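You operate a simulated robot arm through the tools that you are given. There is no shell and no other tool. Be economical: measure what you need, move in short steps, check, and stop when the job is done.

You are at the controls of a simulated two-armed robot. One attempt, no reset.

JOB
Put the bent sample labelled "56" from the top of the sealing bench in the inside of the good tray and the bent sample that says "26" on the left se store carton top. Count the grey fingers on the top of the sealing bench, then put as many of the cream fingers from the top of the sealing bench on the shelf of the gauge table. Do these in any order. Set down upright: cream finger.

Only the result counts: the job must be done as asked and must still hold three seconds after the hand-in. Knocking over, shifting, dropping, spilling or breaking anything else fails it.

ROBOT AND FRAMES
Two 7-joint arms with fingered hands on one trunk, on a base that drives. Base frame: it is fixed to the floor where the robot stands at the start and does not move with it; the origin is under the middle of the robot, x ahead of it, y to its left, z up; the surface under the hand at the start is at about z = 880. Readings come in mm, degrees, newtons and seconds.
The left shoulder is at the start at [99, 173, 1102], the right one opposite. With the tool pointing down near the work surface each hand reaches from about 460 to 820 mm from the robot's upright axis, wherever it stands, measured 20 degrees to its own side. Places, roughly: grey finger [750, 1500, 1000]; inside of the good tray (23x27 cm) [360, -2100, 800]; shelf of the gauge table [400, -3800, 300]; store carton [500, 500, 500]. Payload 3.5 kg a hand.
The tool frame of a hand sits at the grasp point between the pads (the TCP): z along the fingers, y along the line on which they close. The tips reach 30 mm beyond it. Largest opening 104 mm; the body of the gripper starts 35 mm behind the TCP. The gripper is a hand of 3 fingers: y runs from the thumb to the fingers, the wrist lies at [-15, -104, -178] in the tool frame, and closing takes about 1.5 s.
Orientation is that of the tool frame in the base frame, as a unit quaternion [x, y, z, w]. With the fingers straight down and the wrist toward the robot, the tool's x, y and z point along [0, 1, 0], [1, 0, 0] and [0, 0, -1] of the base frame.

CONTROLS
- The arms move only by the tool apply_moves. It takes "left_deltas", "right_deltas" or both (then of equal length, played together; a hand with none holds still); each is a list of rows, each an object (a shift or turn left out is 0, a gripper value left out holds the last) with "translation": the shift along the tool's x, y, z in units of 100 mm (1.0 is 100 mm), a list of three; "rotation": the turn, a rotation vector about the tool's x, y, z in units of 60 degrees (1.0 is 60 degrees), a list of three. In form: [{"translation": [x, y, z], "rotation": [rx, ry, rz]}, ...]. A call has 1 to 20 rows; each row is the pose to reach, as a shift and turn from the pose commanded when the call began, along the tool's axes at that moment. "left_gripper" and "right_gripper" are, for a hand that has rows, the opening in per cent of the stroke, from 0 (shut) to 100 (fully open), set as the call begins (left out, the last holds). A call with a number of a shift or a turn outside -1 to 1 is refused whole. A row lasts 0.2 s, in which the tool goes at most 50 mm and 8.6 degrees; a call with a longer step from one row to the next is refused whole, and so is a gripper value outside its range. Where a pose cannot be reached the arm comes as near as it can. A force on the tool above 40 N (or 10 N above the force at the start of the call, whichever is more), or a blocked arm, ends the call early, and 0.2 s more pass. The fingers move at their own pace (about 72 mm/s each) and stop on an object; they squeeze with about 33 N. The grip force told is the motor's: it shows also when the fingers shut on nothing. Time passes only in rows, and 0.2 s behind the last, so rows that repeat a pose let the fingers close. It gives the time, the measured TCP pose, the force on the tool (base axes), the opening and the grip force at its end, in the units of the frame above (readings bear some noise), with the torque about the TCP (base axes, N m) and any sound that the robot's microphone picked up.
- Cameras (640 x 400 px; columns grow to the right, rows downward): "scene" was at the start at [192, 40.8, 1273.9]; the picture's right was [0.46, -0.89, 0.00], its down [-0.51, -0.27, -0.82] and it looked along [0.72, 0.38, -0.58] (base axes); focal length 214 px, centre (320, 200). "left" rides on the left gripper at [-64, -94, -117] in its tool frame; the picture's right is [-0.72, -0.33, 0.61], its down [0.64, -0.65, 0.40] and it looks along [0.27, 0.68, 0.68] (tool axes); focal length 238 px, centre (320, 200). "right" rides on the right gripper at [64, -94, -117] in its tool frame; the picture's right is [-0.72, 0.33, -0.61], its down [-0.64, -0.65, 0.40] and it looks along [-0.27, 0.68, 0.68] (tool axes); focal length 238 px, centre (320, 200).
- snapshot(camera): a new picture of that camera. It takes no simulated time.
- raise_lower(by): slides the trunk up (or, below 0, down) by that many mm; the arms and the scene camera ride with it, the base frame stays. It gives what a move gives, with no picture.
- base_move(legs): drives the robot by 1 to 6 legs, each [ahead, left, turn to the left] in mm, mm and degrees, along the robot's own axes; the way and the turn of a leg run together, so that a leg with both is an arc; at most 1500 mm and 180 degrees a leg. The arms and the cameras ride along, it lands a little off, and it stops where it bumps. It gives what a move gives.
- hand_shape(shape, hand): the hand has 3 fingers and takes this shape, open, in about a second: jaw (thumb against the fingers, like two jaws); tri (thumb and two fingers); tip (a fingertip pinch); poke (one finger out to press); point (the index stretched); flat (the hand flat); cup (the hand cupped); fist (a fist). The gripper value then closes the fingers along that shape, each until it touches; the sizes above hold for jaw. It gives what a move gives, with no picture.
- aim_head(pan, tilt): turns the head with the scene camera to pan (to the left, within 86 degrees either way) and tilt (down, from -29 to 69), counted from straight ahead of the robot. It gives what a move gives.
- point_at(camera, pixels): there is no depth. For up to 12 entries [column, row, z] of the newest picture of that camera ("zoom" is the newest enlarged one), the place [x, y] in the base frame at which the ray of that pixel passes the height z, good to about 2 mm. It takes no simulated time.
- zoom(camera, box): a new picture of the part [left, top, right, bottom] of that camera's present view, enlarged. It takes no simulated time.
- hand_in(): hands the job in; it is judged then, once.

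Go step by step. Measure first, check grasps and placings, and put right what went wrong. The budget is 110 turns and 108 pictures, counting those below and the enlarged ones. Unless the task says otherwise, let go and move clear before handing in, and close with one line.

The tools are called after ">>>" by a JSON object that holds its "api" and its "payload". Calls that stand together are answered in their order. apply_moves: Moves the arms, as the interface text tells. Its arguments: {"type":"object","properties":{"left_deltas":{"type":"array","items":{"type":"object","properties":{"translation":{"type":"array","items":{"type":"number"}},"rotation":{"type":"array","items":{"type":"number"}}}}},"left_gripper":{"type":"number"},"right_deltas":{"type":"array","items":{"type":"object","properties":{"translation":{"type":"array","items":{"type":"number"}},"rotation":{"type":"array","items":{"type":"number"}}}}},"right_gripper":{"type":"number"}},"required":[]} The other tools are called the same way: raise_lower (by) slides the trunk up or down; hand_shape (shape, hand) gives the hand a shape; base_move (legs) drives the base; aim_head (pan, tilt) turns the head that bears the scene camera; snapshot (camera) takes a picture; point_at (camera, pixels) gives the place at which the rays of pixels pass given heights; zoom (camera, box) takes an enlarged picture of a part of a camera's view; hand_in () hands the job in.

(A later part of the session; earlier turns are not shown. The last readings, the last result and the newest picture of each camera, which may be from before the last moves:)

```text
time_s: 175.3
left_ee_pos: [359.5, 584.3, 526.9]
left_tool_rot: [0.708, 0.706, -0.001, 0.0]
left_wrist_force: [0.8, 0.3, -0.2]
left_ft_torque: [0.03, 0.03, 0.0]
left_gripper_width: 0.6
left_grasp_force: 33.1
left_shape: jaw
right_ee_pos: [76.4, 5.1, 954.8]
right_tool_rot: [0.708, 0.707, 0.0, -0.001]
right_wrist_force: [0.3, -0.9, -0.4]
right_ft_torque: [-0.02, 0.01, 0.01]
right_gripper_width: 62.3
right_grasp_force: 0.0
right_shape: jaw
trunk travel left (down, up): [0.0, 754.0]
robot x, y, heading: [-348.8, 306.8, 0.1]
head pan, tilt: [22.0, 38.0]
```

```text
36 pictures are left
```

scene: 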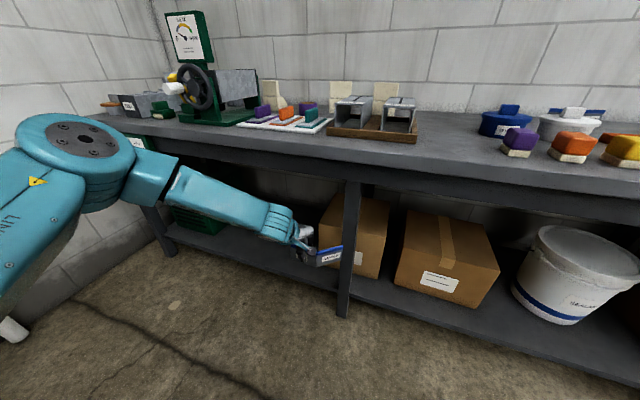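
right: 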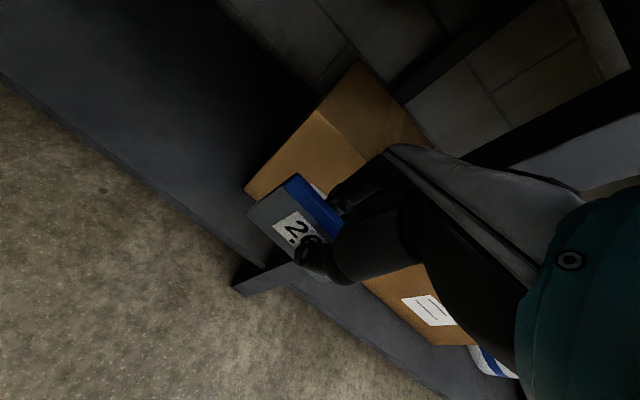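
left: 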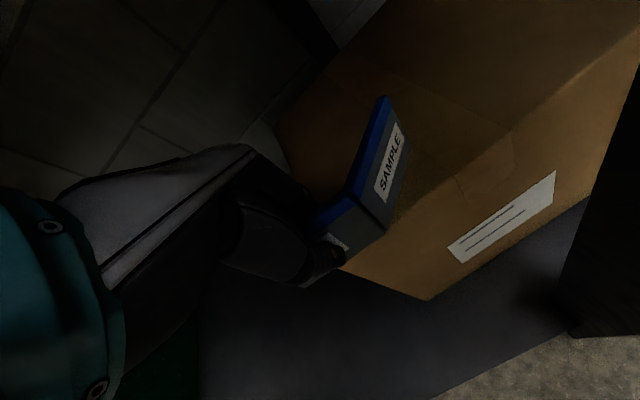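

Past the leg and above the carton. I go a further 75 forward and 35 right.

>>> {"api": "base_move", "payload": {"legs": [[75, -35, 0]]}}

>>> {"api": "snapshot", "payload": {"camera": "left"}}

>>> {"api": "apply_moves", "payload": {"left_deltas": [{"translation": [0, 0, 0.1]}, {"translation": [0, 0, 0.15]}, {"translation": [0, 0, 0.15]}]}}

```text
time_s: 176.2
left_ee_pos: [376.3, 581.3, 514.1]
left_tool_rot: [0.703, 0.711, -0.008, -0.012]
left_wrist_force: [-0.5, 1.5, -0.3]
left_ft_torque: [-0.04, -0.02, 0.01]
left_gripper_width: 0.7
left_grasp_force: 32.8
left_shape: jaw
right_ee_pos: [108.7, -7.4, 955.1]
right_tool_rot: [0.705, 0.709, -0.001, 0.0]
right_wrist_force: [0.5, 0.2, 0.6]
right_ft_torque: [-0.01, 0.02, -0.01]
right_gripper_width: 62.1
right_grasp_force: 0.0
right_shape: jaw
trunk travel left (down, up): [0.0, 754.0]
robot x, y, heading: [-322.4, 290.2, 0.2]
head pan, tilt: [22.0, 38.0]
stopped in leg 1: the robot was blocked; the commanded pose is now the measured one
```

```text
35 pictures are left
```

left: 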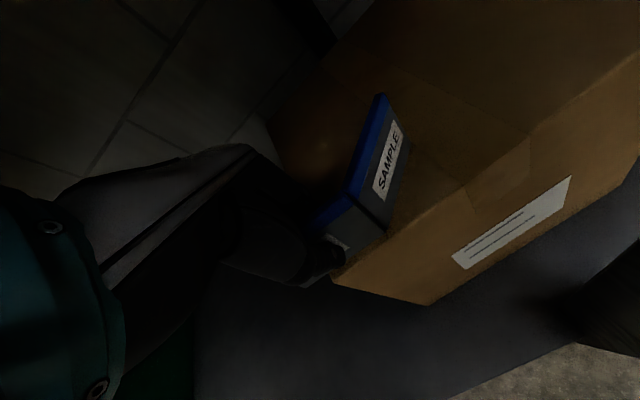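

```text
time_s: 177.0
left_ee_pos: [377.6, 579.2, 503.9]
left_tool_rot: [0.702, 0.712, -0.005, -0.009]
left_wrist_force: [-1.2, 0.6, 11.5]
left_ft_torque: [-0.05, -0.07, -0.04]
left_gripper_width: 1.1
left_grasp_force: 33.0
left_shape: jaw
right_ee_pos: [107.8, -8.5, 954.5]
right_tool_rot: [0.706, 0.708, 0.0, 0.0]
right_wrist_force: [0.5, -0.8, -0.6]
right_ft_torque: [0.0, -0.04, 0.0]
right_gripper_width: 62.2
right_grasp_force: 0.0
right_shape: jaw
trunk travel left (down, up): [0.0, 754.0]
robot x, y, heading: [-321.1, 291.8, 0.2]
head pan, tilt: [22.0, 38.0]
```

The arm touched the bench apron at x≈377, and the sample now rests lightly on the carton's front edge with its left end overhanging. I lift 10 mm and shift it right and further in with the arm.

>>> {"api": "apply_moves", "payload": {"left_deltas": [{"translation": [0, 0, -0.1]}, {"translation": [0, 0, -0.1]}]}}

>>> {"api": "base_move", "payload": {"legs": [[-20, 0, 0]]}}

>>> {"api": "aim_head", "payload": {"pan": 30, "tilt": 45}}

>>> {"api": "snapshot", "payload": {"camera": "scene"}}

```text
time_s: 177.6
left_ee_pos: [376.5, 581.1, 505.5]
left_tool_rot: [0.704, 0.71, -0.011, -0.014]
left_wrist_force: [0.2, 0.3, -0.7]
left_ft_torque: [-0.05, -0.08, 0.05]
left_gripper_width: 0.8
left_grasp_force: 32.8
left_shape: jaw
right_ee_pos: [111.7, -8.0, 954.8]
right_tool_rot: [0.706, 0.708, -0.001, 0.0]
right_wrist_force: [0.9, 1.1, -0.6]
right_ft_torque: [0.0, 0.0, 0.0]
right_gripper_width: 62.1
right_grasp_force: 0.0
right_shape: jaw
trunk travel left (down, up): [0.0, 754.0]
robot x, y, heading: [-322.0, 296.5, -0.0]
head pan, tilt: [22.0, 38.0]
```

```text
time_s: 178.4
left_ee_pos: [358.5, 581.0, 510.1]
left_tool_rot: [0.703, 0.712, -0.007, -0.01]
left_wrist_force: [0.4, -0.1, -1.1]
left_ft_torque: [-0.02, -0.02, 0.04]
left_gripper_width: 0.6
left_grasp_force: 33.3
left_shape: jaw
right_ee_pos: [88.4, -7.1, 954.4]
right_tool_rot: [0.706, 0.708, 0.0, 0.0]
right_wrist_force: [-0.2, -0.2, 0.6]
right_ft_torque: [0.02, 0.0, 0.02]
right_gripper_width: 62.0
right_grasp_force: 0.0
right_shape: jaw
trunk travel left (down, up): [0.0, 754.0]
robot x, y, heading: [-339.2, 296.5, -0.1]
head pan, tilt: [22.0, 38.0]
```

```text
time_s: 179.1
left_ee_pos: [357.3, 580.1, 511.7]
left_tool_rot: [0.703, 0.711, -0.006, -0.01]
left_wrist_force: [0.1, 0.4, -1.0]
left_ft_torque: [-0.02, -0.01, 0.0]
left_gripper_width: 0.7
left_grasp_force: 33.1
left_shape: jaw
right_ee_pos: [89.2, -7.9, 953.5]
right_tool_rot: [0.706, 0.708, 0.0, 0.0]
right_wrist_force: [0.5, -0.6, -0.4]
right_ft_torque: [-0.01, 0.0, 0.0]
right_gripper_width: 62.2
right_grasp_force: 0.1
right_shape: jaw
trunk travel left (down, up): [0.0, 754.0]
robot x, y, heading: [-342.2, 295.1, 0.3]
head pan, tilt: [30.0, 45.0]
```

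```text
34 pictures are left
```

scene: 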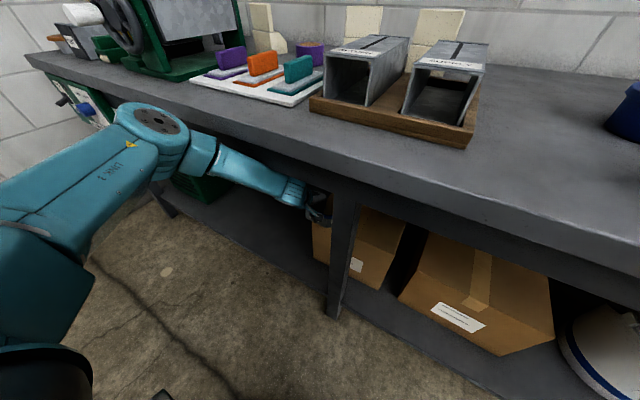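

The elbow was touching the bench edge. I'll back out, rotate the robot 15° left so the elbow stays further from the bench, and come in again parallel to x; the right hand is raised for clearance.

>>> {"api": "base_move", "payload": {"legs": [[-230, 0, 0]]}}

>>> {"api": "apply_moves", "payload": {"right_deltas": [{"translation": [0, 0, -0.4]}, {"translation": [0, 0, -0.8]}, {"translation": [0, 0, -1.0]}], "left_deltas": [{"translation": [0, 0, -0.05]}, {"translation": [0, 0, -0.1]}, {"translation": [0, 0, -0.1]}]}}

>>> {"api": "apply_moves", "payload": {"right_deltas": [{"translation": [0, 0, -0.4]}, {"translation": [0, 0, -0.8]}, {"translation": [0, 0, -1.0]}]}}

>>> {"api": "base_move", "payload": {"legs": [[0, -186, 0], [0, 0, 15]]}}

>>> {"api": "aim_head", "payload": {"pan": 15, "tilt": 40}}

>>> {"api": "snapshot", "payload": {"camera": "scene"}}

```text
time_s: 180.8
left_ee_pos: [128.9, 582.1, 511.0]
left_tool_rot: [0.702, 0.712, -0.007, -0.01]
left_wrist_force: [0.6, -0.6, -1.3]
left_ft_torque: [0.01, 0.01, 0.02]
left_gripper_width: 0.9
left_grasp_force: 32.8
left_shape: jaw
right_ee_pos: [-139.2, -8.6, 953.9]
right_tool_rot: [0.705, 0.709, 0.0, -0.001]
right_wrist_force: [-0.2, -0.6, 0.0]
right_ft_torque: [0.02, -0.02, 0.01]
right_gripper_width: 62.2
right_grasp_force: 0.1
right_shape: jaw
trunk travel left (down, up): [0.0, 754.0]
robot x, y, heading: [-564.3, 294.3, 0.3]
head pan, tilt: [30.0, 45.0]
```

```text
time_s: 181.7
left_ee_pos: [129.1, 580.4, 518.6]
left_tool_rot: [0.702, 0.712, -0.007, -0.011]
left_wrist_force: [0.6, -0.2, -1.7]
left_ft_torque: [0.06, 0.05, -0.01]
left_gripper_width: 0.9
left_grasp_force: 32.9
left_shape: jaw
right_ee_pos: [-130.4, -4.2, 1046.9]
right_tool_rot: [0.704, 0.71, 0.001, -0.001]
right_wrist_force: [0.0, 0.2, 0.2]
right_ft_torque: [0.01, 0.02, 0.03]
right_gripper_width: 62.2
right_grasp_force: 0.0
right_shape: jaw
right hand out of reach, approached as far as the arm can: row 3
trunk travel left (down, up): [0.0, 754.0]
robot x, y, heading: [-568.7, 291.7, 0.4]
head pan, tilt: [30.0, 45.0]
```

```text
time_s: 182.4
left_ee_pos: [127.7, 580.9, 519.1]
left_tool_rot: [0.702, 0.712, -0.007, -0.01]
left_wrist_force: [0.5, 0.1, -1.3]
left_ft_torque: [0.03, 0.03, -0.02]
left_gripper_width: 0.3
left_grasp_force: 33.4
left_shape: jaw
right_ee_pos: [-90.2, 7.3, 1084.0]
right_tool_rot: [0.705, 0.709, 0.001, -0.001]
right_wrist_force: [0.2, 0.3, 0.2]
right_ft_torque: [0.01, -0.03, -0.01]
right_gripper_width: 62.3
right_grasp_force: 0.0
right_shape: jaw
right hand out of reach, approached as far as the arm can: row 1, 2, 3
trunk travel left (down, up): [0.0, 754.0]
robot x, y, heading: [-567.0, 291.5, 0.3]
head pan, tilt: [30.0, 45.0]
```

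```text
time_s: 184.9
left_ee_pos: [31.6, 565.8, 520.4]
left_tool_rot: [0.602, 0.798, -0.008, -0.009]
left_wrist_force: [-0.5, -0.3, -1.5]
left_ft_torque: [0.05, 0.03, -0.01]
left_gripper_width: 0.7
left_grasp_force: 33.3
left_shape: jaw
right_ee_pos: [-31.6, -45.4, 1085.7]
right_tool_rot: [0.606, 0.795, 0.001, -0.001]
right_wrist_force: [0.7, -0.3, 0.7]
right_ft_torque: [0.03, 0.04, 0.0]
right_gripper_width: 62.2
right_grasp_force: 0.0
right_shape: jaw
trunk travel left (down, up): [0.0, 754.0]
robot x, y, heading: [-570.6, 104.2, 15.1]
head pan, tilt: [30.0, 45.0]
```

```text
time_s: 185.7
left_ee_pos: [31.7, 565.2, 520.8]
left_tool_rot: [0.603, 0.798, -0.008, -0.009]
left_wrist_force: [-0.6, -0.1, -0.9]
left_ft_torque: [0.02, 0.06, -0.03]
left_gripper_width: 0.7
left_grasp_force: 33.0
left_shape: jaw
right_ee_pos: [-31.2, -45.5, 1084.8]
right_tool_rot: [0.606, 0.796, 0.001, 0.0]
right_wrist_force: [-0.3, -1.0, 0.2]
right_ft_torque: [0.04, 0.06, 0.0]
right_gripper_width: 62.1
right_grasp_force: 0.0
right_shape: jaw
trunk travel left (down, up): [0.0, 754.0]
robot x, y, heading: [-570.5, 106.1, 15.5]
head pan, tilt: [15.0, 40.0]
```

```text
33 pictures are left
```

scene: 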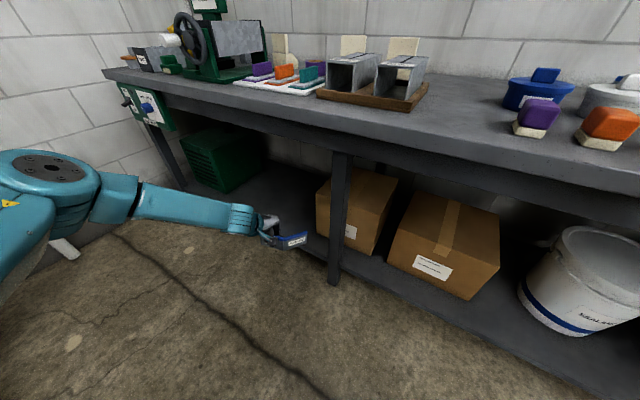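

Now I drive in along +x by 290 mm.

>>> {"api": "base_move", "payload": {"legs": [[280, -77, 0]]}}

>>> {"api": "snapshot", "payload": {"camera": "left"}}

>>> {"api": "aim_head", "payload": {"pan": 15, "tilt": 50}}

>>> {"api": "snapshot", "payload": {"camera": "scene"}}

```text
time_s: 187.7
left_ee_pos: [311.9, 565.1, 518.9]
left_tool_rot: [0.607, 0.794, -0.009, -0.012]
left_wrist_force: [0.7, 0.2, -0.4]
left_ft_torque: [0.04, 0.05, -0.02]
left_gripper_width: 0.7
left_grasp_force: 33.0
left_shape: jaw
right_ee_pos: [251.8, -45.8, 1084.8]
right_tool_rot: [0.606, 0.796, 0.0, -0.001]
right_wrist_force: [-0.8, 0.9, -0.3]
right_ft_torque: [0.01, 0.02, -0.01]
right_gripper_width: 62.5
right_grasp_force: 0.0
right_shape: jaw
trunk travel left (down, up): [0.0, 754.0]
robot x, y, heading: [-284.9, 99.5, 15.6]
head pan, tilt: [15.0, 40.0]
stopped in leg 1: the force on the tool passed its limit at 122 N (the readings are from after the stop); the commanded pose is now the measured one
```

```text
32 pictures are left
```

left: 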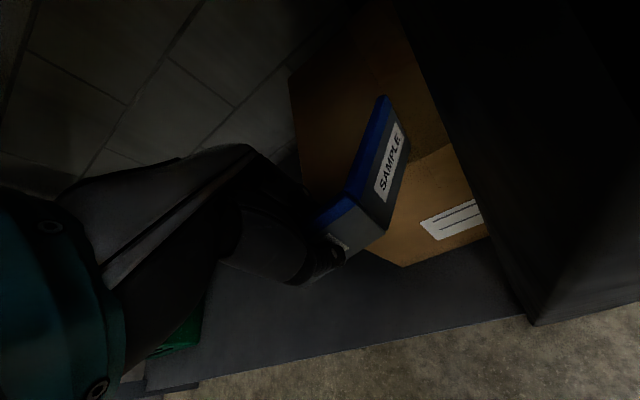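

```text
time_s: 188.4
left_ee_pos: [311.4, 564.0, 518.3]
left_tool_rot: [0.608, 0.794, -0.008, -0.011]
left_wrist_force: [1.8, -0.1, -1.0]
left_ft_torque: [0.05, 0.04, 0.0]
left_gripper_width: 0.6
left_grasp_force: 33.1
left_shape: jaw
right_ee_pos: [252.9, -45.7, 1085.4]
right_tool_rot: [0.606, 0.795, 0.001, -0.001]
right_wrist_force: [0.2, 0.2, -1.3]
right_ft_torque: [0.01, 0.01, -0.01]
right_gripper_width: 62.0
right_grasp_force: 0.0
right_shape: jaw
trunk travel left (down, up): [0.0, 754.0]
robot x, y, heading: [-284.9, 102.7, 15.3]
head pan, tilt: [15.0, 50.0]
```

```text
31 pictures are left
```

scene: 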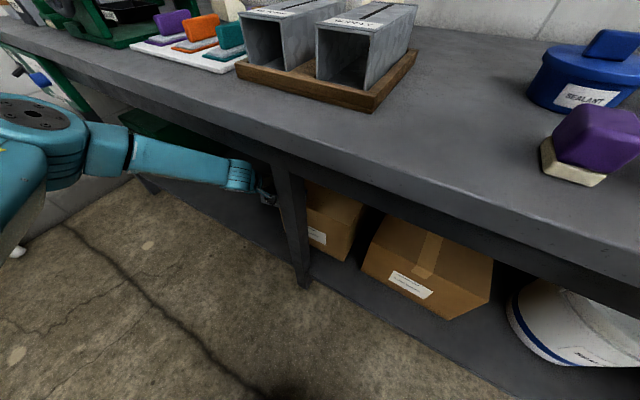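

The hit was most likely the hand's camera bracket against the leg (it sticks out on that side). I back out, turn the hand clockwise about the vertical so the bracket moves away from the leg, and inspect.

>>> {"api": "base_move", "payload": {"legs": [[-270, 74, 0]]}}

>>> {"api": "apply_moves", "payload": {"left_deltas": [{"rotation": [0, 0, 0.12]}, {"rotation": [0, 0, 0.24]}, {"rotation": [0, 0, 0.36]}, {"rotation": [0, 0, 0.48]}, {"rotation": [0, 0, 0.58]}, {"rotation": [0, 0, 0.58]}]}}

>>> {"api": "aim_head", "payload": {"pan": 15, "tilt": 40}}

>>> {"api": "zoom", "payload": {"camera": "scene", "box": [80, 120, 420, 300]}}

```text
time_s: 190.3
left_ee_pos: [31.9, 563.4, 520.0]
left_tool_rot: [0.607, 0.795, -0.009, -0.01]
left_wrist_force: [0.5, 0.5, -0.1]
left_ft_torque: [0.03, 0.05, -0.04]
left_gripper_width: 0.6
left_grasp_force: 32.8
left_shape: jaw
right_ee_pos: [-25.3, -45.7, 1085.1]
right_tool_rot: [0.605, 0.797, 0.001, 0.0]
right_wrist_force: [0.1, 0.5, 0.6]
right_ft_torque: [-0.03, -0.01, -0.07]
right_gripper_width: 62.2
right_grasp_force: 0.0
right_shape: jaw
trunk travel left (down, up): [0.0, 754.0]
robot x, y, heading: [-559.6, 106.3, 15.4]
head pan, tilt: [15.0, 50.0]
```

```text
time_s: 191.7
left_ee_pos: [31.3, 565.1, 521.5]
left_tool_rot: [0.816, 0.577, -0.013, -0.009]
left_wrist_force: [1.2, 0.4, -1.3]
left_ft_torque: [0.02, -0.01, 0.01]
left_gripper_width: 1.1
left_grasp_force: 33.2
left_shape: jaw
left hand out of reach, approached as far as the arm can: row 4
right_ee_pos: [-27.1, -45.7, 1084.5]
right_tool_rot: [0.605, 0.796, 0.001, 0.0]
right_wrist_force: [-0.1, 0.0, 0.1]
right_ft_torque: [-0.03, -0.03, 0.01]
right_gripper_width: 62.2
right_grasp_force: 0.1
right_shape: jaw
trunk travel left (down, up): [0.0, 754.0]
robot x, y, heading: [-565.6, 102.4, 15.7]
head pan, tilt: [15.0, 50.0]
```

```text
time_s: 192.4
left_ee_pos: [31.5, 565.8, 519.5]
left_tool_rot: [0.817, 0.577, -0.011, -0.009]
left_wrist_force: [0.7, -0.3, -1.6]
left_ft_torque: [0.04, -0.01, 0.0]
left_gripper_width: 0.7
left_grasp_force: 33.1
left_shape: jaw
right_ee_pos: [-25.3, -46.5, 1085.0]
right_tool_rot: [0.604, 0.797, 0.0, -0.001]
right_wrist_force: [-1.0, 0.3, -1.1]
right_ft_torque: [0.02, 0.0, 0.02]
right_gripper_width: 62.1
right_grasp_force: 0.0
right_shape: jaw
trunk travel left (down, up): [0.0, 754.0]
robot x, y, heading: [-566.3, 104.8, 15.5]
head pan, tilt: [15.0, 40.0]
```

```text
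1.88 times, centred on (250, 210) of scene
```

zoom: 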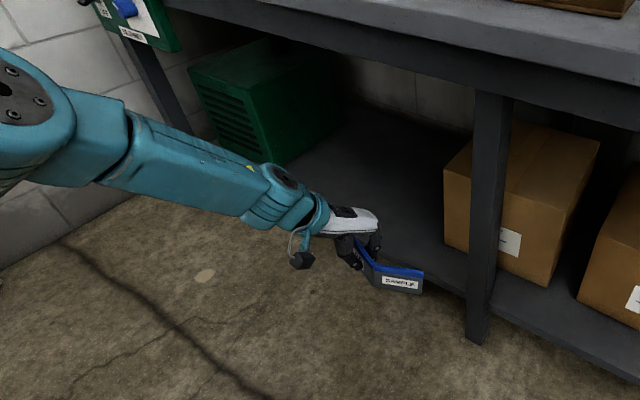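

Now the hand is in line with the forearm and the bracket is on the robot side. I drive in 230 mm with a 30 mm shift left.

>>> {"api": "base_move", "payload": {"legs": [[8, 29, 0], [222, -61, 0]]}}

>>> {"api": "aim_head", "payload": {"pan": 18, "tilt": 46}}

>>> {"api": "snapshot", "payload": {"camera": "scene"}}

>>> {"api": "snapshot", "payload": {"camera": "left"}}

```text
time_s: 194.6
left_ee_pos: [259.3, 598.7, 520.1]
left_tool_rot: [0.815, 0.58, -0.012, -0.008]
left_wrist_force: [-0.4, 0.1, -1.1]
left_ft_torque: [0.05, 0.02, -0.02]
left_gripper_width: 0.7
left_grasp_force: 32.9
left_shape: jaw
right_ee_pos: [205.0, -12.3, 1085.3]
right_tool_rot: [0.603, 0.798, 0.0, -0.001]
right_wrist_force: [-0.2, -0.4, 0.0]
right_ft_torque: [-0.02, 0.04, -0.02]
right_gripper_width: 62.3
right_grasp_force: 0.0
right_shape: jaw
trunk travel left (down, up): [0.0, 754.0]
robot x, y, heading: [-337.5, 132.0, 16.2]
head pan, tilt: [15.0, 40.0]
```

```text
time_s: 195.3
left_ee_pos: [259.6, 597.5, 519.8]
left_tool_rot: [0.815, 0.579, -0.011, -0.008]
left_wrist_force: [-0.8, 0.0, -0.6]
left_ft_torque: [0.07, -0.02, 0.01]
left_gripper_width: 0.5
left_grasp_force: 32.8
left_shape: jaw
right_ee_pos: [204.3, -12.7, 1085.0]
right_tool_rot: [0.604, 0.797, 0.001, 0.0]
right_wrist_force: [0.3, 0.3, 0.4]
right_ft_torque: [0.01, 0.01, 0.01]
right_gripper_width: 62.2
right_grasp_force: 0.0
right_shape: jaw
trunk travel left (down, up): [0.0, 754.0]
robot x, y, heading: [-334.1, 134.4, 15.9]
head pan, tilt: [18.0, 46.0]
```

```text
29 pictures are left
```

scene: 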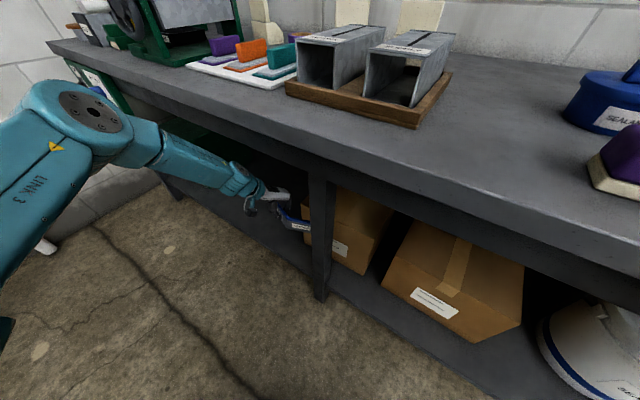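

```text
28 pictures are left
```

left: 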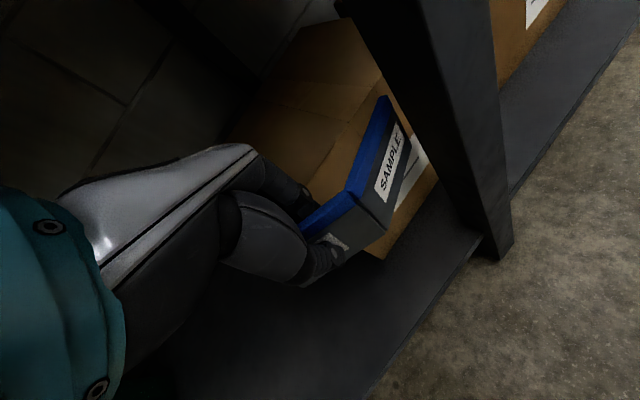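

>>> {"api": "base_move", "payload": {"legs": [[77, -22, 0]]}}

>>> {"api": "base_move", "payload": {"legs": [[50, -31, 0]]}}

>>> {"api": "snapshot", "payload": {"camera": "left"}}

>>> {"api": "snapshot", "payload": {"camera": "scene"}}

```text
time_s: 196.3
left_ee_pos: [336.2, 597.0, 519.1]
left_tool_rot: [0.816, 0.578, -0.011, -0.009]
left_wrist_force: [-0.1, 0.4, -1.3]
left_ft_torque: [0.04, 0.01, 0.02]
left_gripper_width: 0.7
left_grasp_force: 33.4
left_shape: jaw
right_ee_pos: [282.4, -14.2, 1084.3]
right_tool_rot: [0.604, 0.797, 0.0, 0.0]
right_wrist_force: [0.0, 0.0, -0.2]
right_ft_torque: [0.02, 0.02, 0.01]
right_gripper_width: 62.4
right_grasp_force: 0.1
right_shape: jaw
trunk travel left (down, up): [0.0, 754.0]
robot x, y, heading: [-259.3, 133.7, 15.7]
head pan, tilt: [18.0, 46.0]
```

```text
time_s: 197.4
left_ee_pos: [348.7, 599.7, 500.0]
left_tool_rot: [0.803, 0.595, -0.035, -0.018]
left_wrist_force: [0.5, -0.7, 0.9]
left_ft_torque: [-0.11, -0.03, 0.0]
left_gripper_width: 0.4
left_grasp_force: 33.2
left_shape: jaw
right_ee_pos: [330.7, -21.3, 1087.8]
right_tool_rot: [0.596, 0.803, 0.003, 0.0]
right_wrist_force: [-0.8, 0.5, 0.0]
right_ft_torque: [-0.03, 0.01, 0.02]
right_gripper_width: 62.1
right_grasp_force: 0.0
right_shape: jaw
trunk travel left (down, up): [0.0, 754.0]
robot x, y, heading: [-213.2, 117.4, 17.2]
head pan, tilt: [18.0, 46.0]
stopped in leg 1: the robot was blocked; the commanded pose is now the measured one
```

```text
27 pictures are left
```

left: 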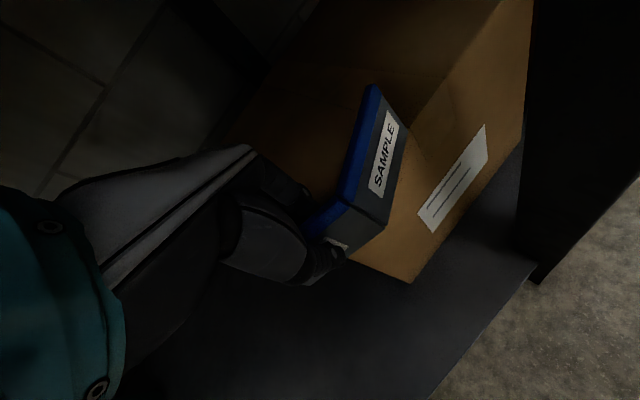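

```text
26 pictures are left
```

scene: 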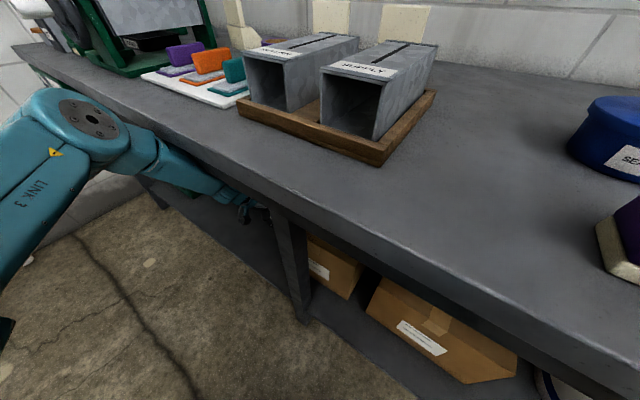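

The forearm slopes down from the high elbow and hits the bench edge. I back out and pitch the hand forward (fingers forward-down ~35°), which lowers the wrist and moves it outward.

>>> {"api": "apply_moves", "payload": {"left_deltas": [{"translation": [0, 0, -0.1]}, {"translation": [0, 0, -0.1]}]}}

>>> {"api": "base_move", "payload": {"legs": [[-287, 89, -1.5]]}}

>>> {"api": "apply_moves", "payload": {"left_deltas": [{"translation": [0, 0, -0.1], "rotation": [-0.12, 0, 0]}, {"translation": [0, 0, -0.2], "rotation": [-0.24, 0, 0]}, {"translation": [0, 0, -0.2], "rotation": [-0.36, 0, 0]}, {"translation": [0, 0, -0.2], "rotation": [-0.48, 0, 0]}, {"translation": [0, 0, -0.2], "rotation": [-0.58, 0, 0]}, {"translation": [0, 0, -0.2], "rotation": [-0.58, 0, 0]}]}}

>>> {"api": "aim_head", "payload": {"pan": 18, "tilt": 40}}

>>> {"api": "snapshot", "payload": {"camera": "scene"}}

```text
time_s: 198.0
left_ee_pos: [341.1, 596.5, 496.8]
left_tool_rot: [0.804, 0.593, -0.046, -0.021]
left_wrist_force: [-0.2, -0.2, -1.2]
left_ft_torque: [0.04, 0.03, 0.0]
left_gripper_width: 0.4
left_grasp_force: 33.2
left_shape: jaw
right_ee_pos: [329.4, -19.3, 1085.6]
right_tool_rot: [0.596, 0.803, 0.0, 0.001]
right_wrist_force: [-0.2, -0.2, 0.4]
right_ft_torque: [0.0, 0.02, -0.03]
right_gripper_width: 62.2
right_grasp_force: 0.1
right_shape: jaw
trunk travel left (down, up): [0.0, 754.0]
robot x, y, heading: [-212.8, 116.7, 17.0]
head pan, tilt: [18.0, 46.0]
```

```text
time_s: 200.0
left_ee_pos: [63.8, 591.1, 509.2]
left_tool_rot: [0.811, 0.583, -0.032, -0.019]
left_wrist_force: [0.0, -0.1, -0.8]
left_ft_torque: [0.02, 0.01, 0.02]
left_gripper_width: 0.5
left_grasp_force: 32.6
left_shape: jaw
right_ee_pos: [27.3, -26.6, 1085.4]
right_tool_rot: [0.605, 0.796, 0.001, -0.001]
right_wrist_force: [0.6, -0.5, 0.5]
right_ft_torque: [0.03, 0.0, -0.02]
right_gripper_width: 62.1
right_grasp_force: 0.1
right_shape: jaw
trunk travel left (down, up): [0.0, 754.0]
robot x, y, heading: [-506.4, 121.4, 15.2]
head pan, tilt: [18.0, 46.0]
```

```text
time_s: 201.4
left_ee_pos: [64.5, 591.1, 530.8]
left_tool_rot: [0.779, 0.568, 0.143, 0.224]
left_wrist_force: [-0.2, -0.6, -0.8]
left_ft_torque: [0.04, -0.04, 0.0]
left_gripper_width: 0.9
left_grasp_force: 33.1
left_shape: jaw
left hand out of reach, approached as far as the arm can: row 3
right_ee_pos: [27.8, -26.8, 1084.8]
right_tool_rot: [0.605, 0.796, 0.001, -0.001]
right_wrist_force: [0.4, -0.7, -0.1]
right_ft_torque: [0.0, 0.0, 0.03]
right_gripper_width: 62.1
right_grasp_force: 0.0
right_shape: jaw
trunk travel left (down, up): [0.0, 754.0]
robot x, y, heading: [-508.4, 118.0, 15.1]
head pan, tilt: [18.0, 46.0]
```

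```text
time_s: 202.1
left_ee_pos: [63.9, 590.4, 529.7]
left_tool_rot: [0.779, 0.568, 0.144, 0.224]
left_wrist_force: [-0.8, 0.8, -1.4]
left_ft_torque: [0.04, 0.03, -0.01]
left_gripper_width: 0.8
left_grasp_force: 33.7
left_shape: jaw
right_ee_pos: [27.7, -27.4, 1086.0]
right_tool_rot: [0.605, 0.796, 0.001, -0.001]
right_wrist_force: [-0.7, 0.8, 0.8]
right_ft_torque: [-0.01, 0.03, 0.01]
right_gripper_width: 62.3
right_grasp_force: 0.0
right_shape: jaw
trunk travel left (down, up): [0.0, 754.0]
robot x, y, heading: [-510.4, 126.2, 15.4]
head pan, tilt: [18.0, 40.0]
```

```text
25 pictures are left
```

scene: 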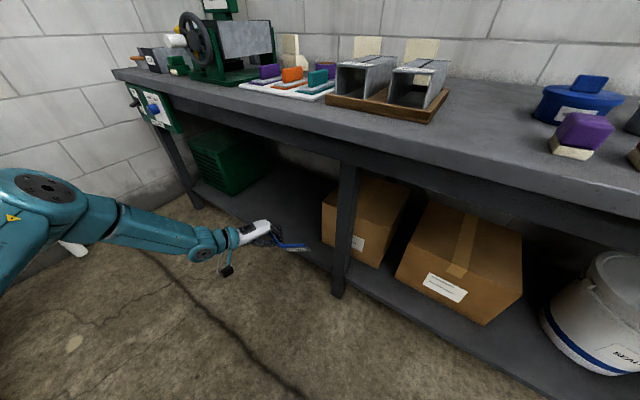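

The pitch works (31°). I pitch 15° more and drive in 260 mm.

>>> {"api": "apply_moves", "payload": {"left_deltas": [{"rotation": [-0.12, 0, 0]}, {"rotation": [-0.25, 0, 0]}, {"rotation": [-0.25, 0, 0]}]}}

>>> {"api": "base_move", "payload": {"legs": [[255, -70, 0]]}}

>>> {"api": "snapshot", "payload": {"camera": "scene"}}

```text
time_s: 202.9
left_ee_pos: [63.7, 590.6, 530.9]
left_tool_rot: [0.743, 0.544, 0.216, 0.324]
left_wrist_force: [-0.1, -1.4, -0.7]
left_ft_torque: [0.02, -0.02, 0.01]
left_gripper_width: 0.9
left_grasp_force: 32.3
left_shape: jaw
right_ee_pos: [27.7, -27.9, 1085.2]
right_tool_rot: [0.605, 0.796, 0.001, -0.001]
right_wrist_force: [0.4, 0.0, 0.2]
right_ft_torque: [-0.02, 0.0, -0.02]
right_gripper_width: 62.3
right_grasp_force: 0.0
right_shape: jaw
trunk travel left (down, up): [0.0, 754.0]
robot x, y, heading: [-511.3, 123.1, 15.4]
head pan, tilt: [18.0, 40.0]
```

```text
time_s: 204.8
left_ee_pos: [328.8, 591.9, 531.3]
left_tool_rot: [0.744, 0.544, 0.215, 0.324]
left_wrist_force: [-0.1, 0.7, -1.5]
left_ft_torque: [0.02, 0.02, -0.01]
left_gripper_width: 0.5
left_grasp_force: 32.7
left_shape: jaw
right_ee_pos: [294.0, -26.5, 1086.1]
right_tool_rot: [0.606, 0.796, 0.002, 0.001]
right_wrist_force: [0.3, 0.4, -0.5]
right_ft_torque: [0.0, 0.01, -0.01]
right_gripper_width: 62.4
right_grasp_force: 0.0
right_shape: jaw
trunk travel left (down, up): [0.0, 754.0]
robot x, y, heading: [-243.2, 121.1, 15.3]
head pan, tilt: [18.0, 40.0]
```

```text
24 pictures are left
```

scene: 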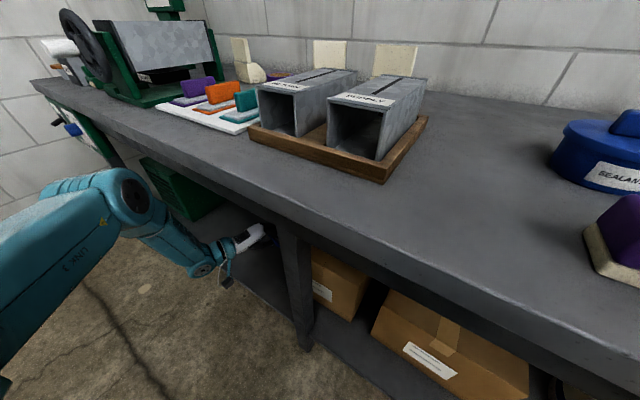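

Free. I continue forward another 95 mm and 30 mm right.

>>> {"api": "base_move", "payload": {"legs": [[47, -26, 0]]}}

>>> {"api": "base_move", "payload": {"legs": [[40, -28, 0]]}}

>>> {"api": "snapshot", "payload": {"camera": "left"}}

```text
time_s: 205.8
left_ee_pos: [380.6, 579.5, 530.6]
left_tool_rot: [0.743, 0.544, 0.216, 0.324]
left_wrist_force: [0.1, 0.1, -1.6]
left_ft_torque: [0.03, -0.03, 0.0]
left_gripper_width: 0.6
left_grasp_force: 32.8
left_shape: jaw
right_ee_pos: [345.7, -38.5, 1084.7]
right_tool_rot: [0.605, 0.796, 0.001, 0.0]
right_wrist_force: [-0.2, 0.4, -0.3]
right_ft_torque: [-0.03, -0.01, -0.01]
right_gripper_width: 62.3
right_grasp_force: 0.1
right_shape: jaw
trunk travel left (down, up): [0.0, 754.0]
robot x, y, heading: [-193.4, 108.0, 15.8]
head pan, tilt: [18.0, 40.0]
```

```text
time_s: 206.7
left_ee_pos: [393.3, 582.6, 528.6]
left_tool_rot: [0.737, 0.556, 0.217, 0.316]
left_wrist_force: [0.3, 0.2, -2.5]
left_ft_torque: [0.02, -0.02, 0.02]
left_gripper_width: 0.6
left_grasp_force: 32.8
left_shape: jaw
right_ee_pos: [371.0, -48.2, 1087.0]
right_tool_rot: [0.602, 0.798, 0.003, 0.001]
right_wrist_force: [0.2, 0.8, 0.2]
right_ft_torque: [0.02, -0.02, 0.03]
right_gripper_width: 62.0
right_grasp_force: 0.1
right_shape: jaw
trunk travel left (down, up): [0.0, 754.0]
robot x, y, heading: [-166.1, 98.7, 16.1]
head pan, tilt: [18.0, 40.0]
stopped in leg 1: the robot was blocked; the commanded pose is now the measured one
```

```text
23 pictures are left
```

left: 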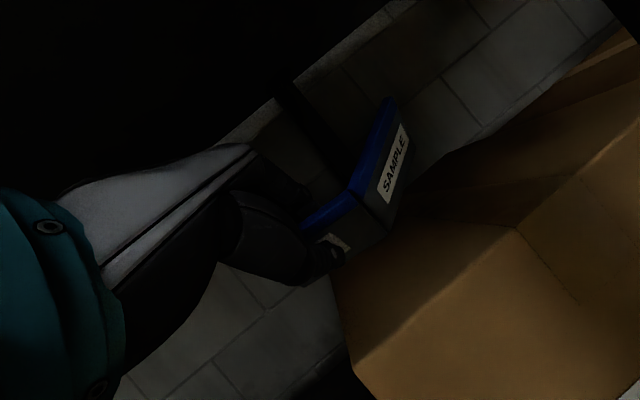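

The elbow touches the bench edge again at x≈393. I back 20 mm and extend the arm itself 70 mm forward and 30 mm right.

>>> {"api": "base_move", "payload": {"legs": [[-20, 5, 0]]}}

>>> {"api": "apply_moves", "payload": {"left_deltas": [{"translation": [-0.01, 0.18, 0.18]}, {"translation": [-0.02, 0.36, 0.37]}, {"translation": [-0.04, 0.53, 0.55]}, {"translation": [-0.04, 0.53, 0.55]}]}}

>>> {"api": "snapshot", "payload": {"camera": "left"}}

>>> {"api": "snapshot", "payload": {"camera": "scene"}}

```text
time_s: 207.4
left_ee_pos: [376.1, 579.4, 524.6]
left_tool_rot: [0.739, 0.555, 0.214, 0.317]
left_wrist_force: [0.3, -0.8, -1.0]
left_ft_torque: [0.05, 0.04, 0.01]
left_gripper_width: 0.8
left_grasp_force: 33.0
left_shape: jaw
right_ee_pos: [353.6, -47.9, 1086.1]
right_tool_rot: [0.603, 0.798, 0.002, -0.001]
right_wrist_force: [0.7, 0.1, 0.7]
right_ft_torque: [0.03, -0.02, 0.01]
right_gripper_width: 62.3
right_grasp_force: 0.0
right_shape: jaw
trunk travel left (down, up): [0.0, 754.0]
robot x, y, heading: [-186.7, 96.6, 15.8]
head pan, tilt: [18.0, 40.0]
```

```text
time_s: 208.4
left_ee_pos: [437.5, 552.0, 544.9]
left_tool_rot: [0.739, 0.555, 0.213, 0.317]
left_wrist_force: [0.8, 0.0, -1.1]
left_ft_torque: [0.08, 0.02, -0.01]
left_gripper_width: 0.6
left_grasp_force: 33.2
left_shape: jaw
left hand out of reach, approached as far as the arm can: row 1, 2, 3, 4
right_ee_pos: [355.1, -45.6, 1085.6]
right_tool_rot: [0.602, 0.798, 0.001, -0.002]
right_wrist_force: [-0.1, 1.0, -0.3]
right_ft_torque: [-0.02, -0.01, 0.01]
right_gripper_width: 62.3
right_grasp_force: 0.2
right_shape: jaw
trunk travel left (down, up): [0.0, 754.0]
robot x, y, heading: [-183.7, 101.0, 16.1]
head pan, tilt: [18.0, 40.0]
```

```text
22 pictures are left
```

left: 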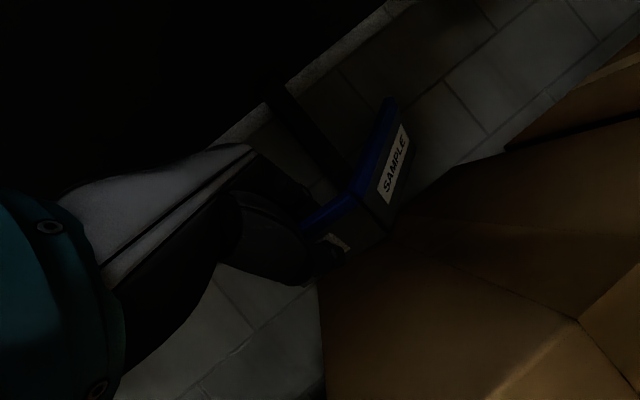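

```text
21 pictures are left
```

scene: 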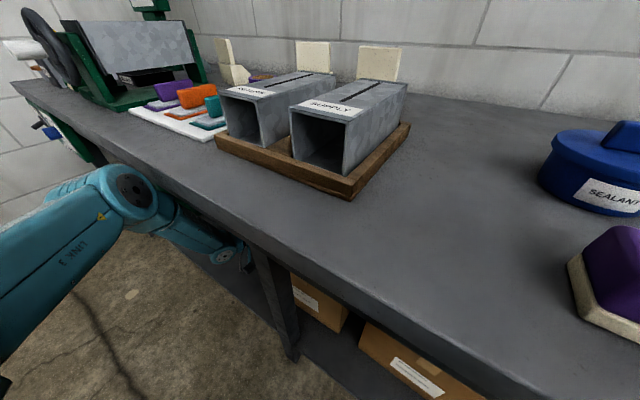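

Position [437, 552] is well over the carton; I try to lower 40 mm.

>>> {"api": "apply_moves", "payload": {"left_deltas": [{"translation": [0, -0.15, 0.14], "rotation": [0.05, 0, 0]}, {"translation": [0, -0.29, 0.28], "rotation": [0.12, 0, 0]}, {"translation": [0, -0.29, 0.28], "rotation": [0.12, 0, 0]}]}}

```text
time_s: 209.2
left_ee_pos: [429.2, 549.2, 520.7]
left_tool_rot: [0.757, 0.568, 0.178, 0.269]
left_wrist_force: [-0.1, 0.3, -1.1]
left_ft_torque: [0.05, 0.01, 0.01]
left_gripper_width: 0.5
left_grasp_force: 33.6
left_shape: jaw
left hand out of reach, approached as far as the arm can: row 1, 2, 3
right_ee_pos: [353.9, -47.7, 1085.9]
right_tool_rot: [0.602, 0.798, 0.001, -0.001]
right_wrist_force: [1.0, 0.1, 1.3]
right_ft_torque: [0.0, 0.03, 0.0]
right_gripper_width: 62.2
right_grasp_force: 0.1
right_shape: jaw
trunk travel left (down, up): [0.0, 754.0]
robot x, y, heading: [-185.7, 99.5, 15.7]
head pan, tilt: [18.0, 40.0]
```

>>> {"api": "apply_moves", "payload": {"left_deltas": [{"translation": [0, -0.08, 0.1], "rotation": [0.06, 0, 0]}, {"translation": [0, -0.16, 0.2], "rotation": [0.12, 0, 0]}, {"translation": [0, -0.16, 0.2], "rotation": [0.12, 0, 0]}]}}

>>> {"api": "snapshot", "payload": {"camera": "left"}}

```text
time_s: 210.1
left_ee_pos: [425.7, 548.6, 500.2]
left_tool_rot: [0.773, 0.577, 0.143, 0.222]
left_wrist_force: [0.7, 0.8, 2.0]
left_ft_torque: [-0.04, -0.02, 0.02]
left_gripper_width: 0.6
left_grasp_force: 33.3
left_shape: jaw
left hand out of reach, approached as far as the arm can: row 2, 3
right_ee_pos: [353.2, -46.8, 1085.4]
right_tool_rot: [0.602, 0.798, 0.002, -0.001]
right_wrist_force: [0.3, -1.0, -0.1]
right_ft_torque: [0.02, -0.01, -0.02]
right_gripper_width: 62.2
right_grasp_force: 0.1
right_shape: jaw
trunk travel left (down, up): [0.0, 754.0]
robot x, y, heading: [-186.7, 99.5, 16.1]
head pan, tilt: [18.0, 40.0]
```

```text
20 pictures are left
```

left: 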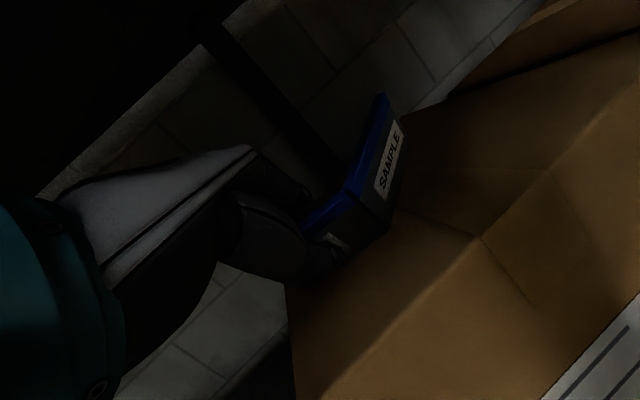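

Light contact with the carton (force +3 N). I open part way and withdraw along the fingers.

>>> {"api": "apply_moves", "payload": {"left_deltas": [{}, {}, {}, {}, {}], "left_gripper": 35}}

>>> {"api": "snapshot", "payload": {"camera": "left"}}

```text
time_s: 211.2
left_ee_pos: [425.3, 549.0, 500.6]
left_tool_rot: [0.773, 0.577, 0.143, 0.221]
left_wrist_force: [0.9, -0.2, 2.7]
left_ft_torque: [0.0, 0.01, -0.04]
left_gripper_width: 35.2
left_grasp_force: 0.0
left_shape: jaw
right_ee_pos: [353.3, -48.4, 1085.2]
right_tool_rot: [0.603, 0.798, 0.003, -0.001]
right_wrist_force: [0.3, -0.8, 0.2]
right_ft_torque: [-0.04, 0.03, -0.03]
right_gripper_width: 62.3
right_grasp_force: 0.0
right_shape: jaw
trunk travel left (down, up): [0.0, 754.0]
robot x, y, heading: [-188.8, 95.6, 15.7]
head pan, tilt: [18.0, 40.0]
```

```text
19 pictures are left
```

left: 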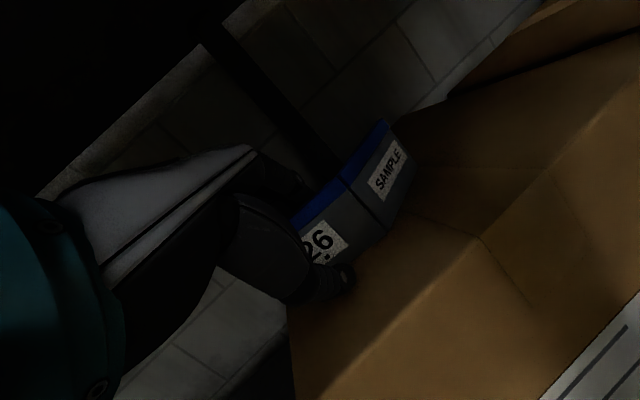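

Released and it righted itself ("26" face visible). I rise 20 mm vertically, open wider, and then rise on.

>>> {"api": "apply_moves", "payload": {"left_deltas": [{"translation": [0, 0.05, -0.08]}, {"translation": [0, 0.1, -0.17]}, {"translation": [0, 0.1, -0.17]}]}}

>>> {"api": "apply_moves", "payload": {"left_deltas": [{}, {}, {}, {}], "left_gripper": 70}}

>>> {"api": "apply_moves", "payload": {"left_deltas": [{"translation": [0, 0.1, -0.17]}, {"translation": [0, 0.2, -0.34]}, {"translation": [0, 0.31, -0.51]}, {"translation": [0, 0.31, -0.51]}]}}

>>> {"api": "snapshot", "payload": {"camera": "left"}}

```text
time_s: 212.1
left_ee_pos: [426.2, 548.8, 521.3]
left_tool_rot: [0.773, 0.577, 0.143, 0.222]
left_wrist_force: [0.8, 1.1, -0.2]
left_ft_torque: [-0.01, 0.01, -0.04]
left_gripper_width: 36.3
left_grasp_force: 0.0
left_shape: jaw
right_ee_pos: [354.5, -47.4, 1085.3]
right_tool_rot: [0.603, 0.798, 0.001, -0.001]
right_wrist_force: [-0.1, -0.2, -0.2]
right_ft_torque: [-0.04, 0.03, 0.02]
right_gripper_width: 62.0
right_grasp_force: 0.2
right_shape: jaw
trunk travel left (down, up): [0.0, 754.0]
robot x, y, heading: [-183.7, 96.8, 15.8]
head pan, tilt: [18.0, 40.0]
```

```text
time_s: 213.1
left_ee_pos: [427.0, 549.1, 520.5]
left_tool_rot: [0.773, 0.577, 0.142, 0.222]
left_wrist_force: [1.0, -0.7, -0.6]
left_ft_torque: [0.01, -0.01, -0.03]
left_gripper_width: 72.7
left_grasp_force: 0.1
left_shape: jaw
right_ee_pos: [353.1, -46.6, 1085.7]
right_tool_rot: [0.602, 0.798, 0.002, -0.001]
right_wrist_force: [0.8, 0.5, 0.6]
right_ft_torque: [0.02, -0.02, 0.0]
right_gripper_width: 62.3
right_grasp_force: 0.1
right_shape: jaw
trunk travel left (down, up): [0.0, 754.0]
robot x, y, heading: [-183.3, 99.8, 15.8]
head pan, tilt: [18.0, 40.0]
```

```text
time_s: 214.1
left_ee_pos: [428.2, 552.8, 579.1]
left_tool_rot: [0.773, 0.577, 0.142, 0.222]
left_wrist_force: [-0.7, 0.6, -0.3]
left_ft_torque: [-0.02, -0.02, -0.04]
left_gripper_width: 72.5
left_grasp_force: 0.1
left_shape: jaw
right_ee_pos: [353.1, -47.5, 1085.2]
right_tool_rot: [0.603, 0.798, 0.002, -0.001]
right_wrist_force: [0.0, 0.2, -0.2]
right_ft_torque: [0.0, -0.02, -0.01]
right_gripper_width: 62.5
right_grasp_force: 0.0
right_shape: jaw
trunk travel left (down, up): [0.0, 754.0]
robot x, y, heading: [-186.8, 97.9, 15.7]
head pan, tilt: [18.0, 40.0]
```

```text
18 pictures are left
```

left: 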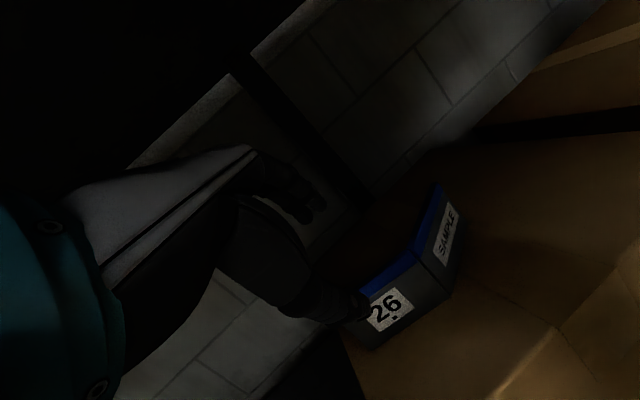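

26 stands on the carton top. I back out, restore the hand orientation, straighten the robot and raise the trunk, then look at the cream fingers.

>>> {"api": "base_move", "payload": {"legs": [[-385, 108, 0]]}}

>>> {"api": "apply_moves", "payload": {"left_deltas": [{"rotation": [0.13, 0, 0]}, {"rotation": [0.26, 0, 0]}, {"rotation": [0.39, 0, 0]}, {"rotation": [0.515, 0, 0]}, {"rotation": [0.515, 0, 0]}], "left_gripper": 100}}

>>> {"api": "apply_moves", "payload": {"left_deltas": [{"rotation": [0, 0, -0.13]}, {"rotation": [0, 0, -0.26]}, {"rotation": [0, 0, -0.39]}, {"rotation": [0, 0, -0.52]}, {"rotation": [0, 0, -0.575]}, {"rotation": [0, 0, -0.575]}]}}

>>> {"api": "apply_moves", "payload": {"left_deltas": [{"translation": [0, -0.33, -0.33]}, {"translation": [0, -0.67, -0.67]}, {"translation": [0, -1.0, -1.0]}]}}

>>> {"api": "apply_moves", "payload": {"left_deltas": [{"translation": [0, 0, -0.4]}, {"translation": [0, 0, -0.8]}, {"translation": [0, 0, -1.0]}]}}

>>> {"api": "raise_lower", "payload": {"by": 330}}

>>> {"api": "base_move", "payload": {"legs": [[0, 0, -15.7], [0, 330, 0], [400, 0, 0]]}}

>>> {"api": "aim_head", "payload": {"pan": 8, "tilt": 50}}

>>> {"api": "snapshot", "payload": {"camera": "scene"}}

```text
time_s: 216.5
left_ee_pos: [28.0, 550.4, 579.9]
left_tool_rot: [0.771, 0.58, 0.143, 0.222]
left_wrist_force: [0.0, 0.9, -0.3]
left_ft_torque: [-0.01, -0.02, -0.01]
left_gripper_width: 72.6
left_grasp_force: 0.0
left_shape: jaw
right_ee_pos: [-43.3, -48.8, 1085.6]
right_tool_rot: [0.601, 0.799, 0.001, -0.001]
right_wrist_force: [0.4, 0.0, -0.8]
right_ft_torque: [-0.02, 0.02, 0.03]
right_gripper_width: 62.4
right_grasp_force: 0.1
right_shape: jaw
trunk travel left (down, up): [0.0, 754.0]
robot x, y, heading: [-587.8, 97.1, 16.3]
head pan, tilt: [18.0, 40.0]
```

```text
time_s: 217.7
left_ee_pos: [29.4, 550.8, 580.8]
left_tool_rot: [0.802, 0.598, -0.016, 0.008]
left_wrist_force: [0.0, 0.0, 0.1]
left_ft_torque: [0.01, -0.01, -0.01]
left_gripper_width: 103.6
left_grasp_force: 0.0
left_shape: jaw
left hand out of reach, approached as far as the arm can: row 4
right_ee_pos: [-43.4, -48.3, 1085.4]
right_tool_rot: [0.6, 0.8, 0.002, 0.0]
right_wrist_force: [-0.2, -0.2, 1.0]
right_ft_torque: [-0.01, -0.02, 0.0]
right_gripper_width: 62.5
right_grasp_force: 0.1
right_shape: jaw
trunk travel left (down, up): [0.0, 754.0]
robot x, y, heading: [-585.3, 97.7, 15.9]
head pan, tilt: [18.0, 40.0]
```

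```text
time_s: 219.1
left_ee_pos: [39.9, 596.6, 588.5]
left_tool_rot: [0.6, 0.797, 0.022, 0.073]
left_wrist_force: [-0.6, 0.4, 0.6]
left_ft_torque: [0.01, 0.02, 0.01]
left_gripper_width: 104.1
left_grasp_force: 0.1
left_shape: jaw
left hand out of reach, approached as far as the arm can: row 2, 3, 4, 5
right_ee_pos: [-45.0, -49.2, 1085.7]
right_tool_rot: [0.6, 0.8, 0.002, 0.0]
right_wrist_force: [0.3, -0.3, 0.0]
right_ft_torque: [0.0, 0.01, -0.02]
right_gripper_width: 62.4
right_grasp_force: 0.0
right_shape: jaw
trunk travel left (down, up): [0.0, 754.0]
robot x, y, heading: [-585.3, 92.0, 16.2]
head pan, tilt: [18.0, 40.0]
```

```text
time_s: 219.9
left_ee_pos: [-65.4, 524.8, 685.2]
left_tool_rot: [0.589, 0.808, -0.018, 0.002]
left_wrist_force: [0.3, -0.2, 0.3]
left_ft_torque: [-0.01, -0.01, 0.0]
left_gripper_width: 103.8
left_grasp_force: 0.1
left_shape: jaw
right_ee_pos: [-44.8, -48.7, 1085.6]
right_tool_rot: [0.601, 0.799, 0.003, -0.001]
right_wrist_force: [0.2, -0.7, -0.4]
right_ft_torque: [0.03, 0.02, 0.01]
right_gripper_width: 62.5
right_grasp_force: 0.0
right_shape: jaw
trunk travel left (down, up): [0.0, 754.0]
robot x, y, heading: [-587.8, 93.1, 16.1]
head pan, tilt: [18.0, 40.0]
```

```text
time_s: 220.7
left_ee_pos: [-64.0, 527.8, 783.0]
left_tool_rot: [0.59, 0.807, -0.018, 0.003]
left_wrist_force: [0.3, 0.2, 0.5]
left_ft_torque: [0.0, -0.02, -0.02]
left_gripper_width: 103.8
left_grasp_force: 0.0
left_shape: jaw
right_ee_pos: [-43.6, -48.9, 1085.8]
right_tool_rot: [0.601, 0.799, 0.002, -0.001]
right_wrist_force: [-1.4, -0.4, 0.3]
right_ft_torque: [0.0, -0.01, -0.01]
right_gripper_width: 62.6
right_grasp_force: 0.1
right_shape: jaw
trunk travel left (down, up): [0.0, 754.0]
robot x, y, heading: [-586.4, 96.0, 16.2]
head pan, tilt: [18.0, 40.0]
```

```text
time_s: 224.0
left_ee_pos: [-63.9, 526.5, 1112.0]
left_tool_rot: [0.59, 0.807, -0.018, 0.002]
left_wrist_force: [0.1, 0.3, 0.3]
left_ft_torque: [-0.01, 0.03, -0.01]
left_gripper_width: 104.0
left_grasp_force: 0.2
left_shape: jaw
right_ee_pos: [-43.8, -49.1, 1415.0]
right_tool_rot: [0.601, 0.799, 0.001, -0.001]
right_wrist_force: [-0.3, -0.4, -0.1]
right_ft_torque: [0.0, 0.05, 0.0]
right_gripper_width: 62.5
right_grasp_force: 0.0
right_shape: jaw
trunk travel left (down, up): [-330.0, 424.0]
robot x, y, heading: [-584.0, 98.1, 16.0]
head pan, tilt: [18.0, 40.0]
```

```text
time_s: 229.2
left_ee_pos: [433.4, 699.5, 1112.5]
left_tool_rot: [0.695, 0.718, -0.018, 0.0]
left_wrist_force: [0.1, -0.9, 0.7]
left_ft_torque: [0.01, 0.02, 0.01]
left_gripper_width: 104.1
left_grasp_force: 0.1
left_shape: jaw
right_ee_pos: [294.5, 140.3, 1415.6]
right_tool_rot: [0.705, 0.709, 0.002, -0.001]
right_wrist_force: [0.2, -0.4, 0.1]
right_ft_torque: [0.01, 0.01, 0.0]
right_gripper_width: 62.5
right_grasp_force: 0.0
right_shape: jaw
trunk travel left (down, up): [-330.0, 424.0]
robot x, y, heading: [-181.5, 427.5, 0.5]
head pan, tilt: [18.0, 40.0]
```

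```text
time_s: 229.9
left_ee_pos: [432.7, 700.0, 1113.2]
left_tool_rot: [0.696, 0.718, -0.018, 0.0]
left_wrist_force: [0.5, -0.3, -0.2]
left_ft_torque: [0.02, 0.0, -0.02]
left_gripper_width: 103.7
left_grasp_force: 0.0
left_shape: jaw
right_ee_pos: [294.7, 140.7, 1415.7]
right_tool_rot: [0.705, 0.709, 0.001, 0.0]
right_wrist_force: [-0.2, -0.5, -0.1]
right_ft_torque: [-0.03, 0.01, 0.0]
right_gripper_width: 62.5
right_grasp_force: 0.0
right_shape: jaw
trunk travel left (down, up): [-330.0, 424.0]
robot x, y, heading: [-184.3, 428.5, 0.3]
head pan, tilt: [8.0, 50.0]
```

```text
17 pictures are left
```

scene: 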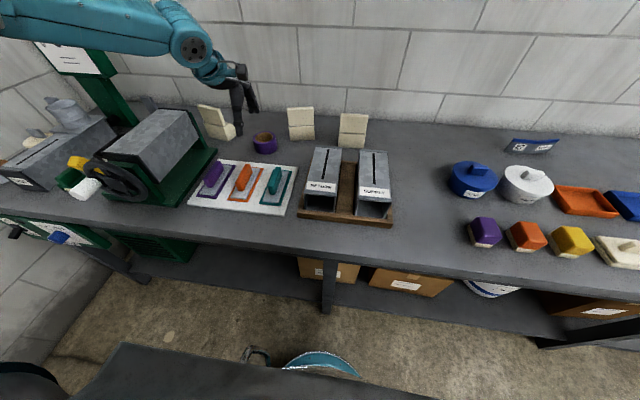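

>>> {"api": "zoom", "payload": {"camera": "scene", "box": [260, 90, 400, 178]}}

```text
4.55 times, centred on (330, 134) of scene
```

zoom: 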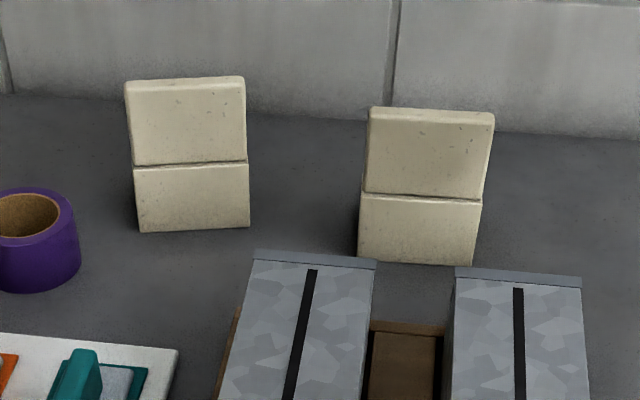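

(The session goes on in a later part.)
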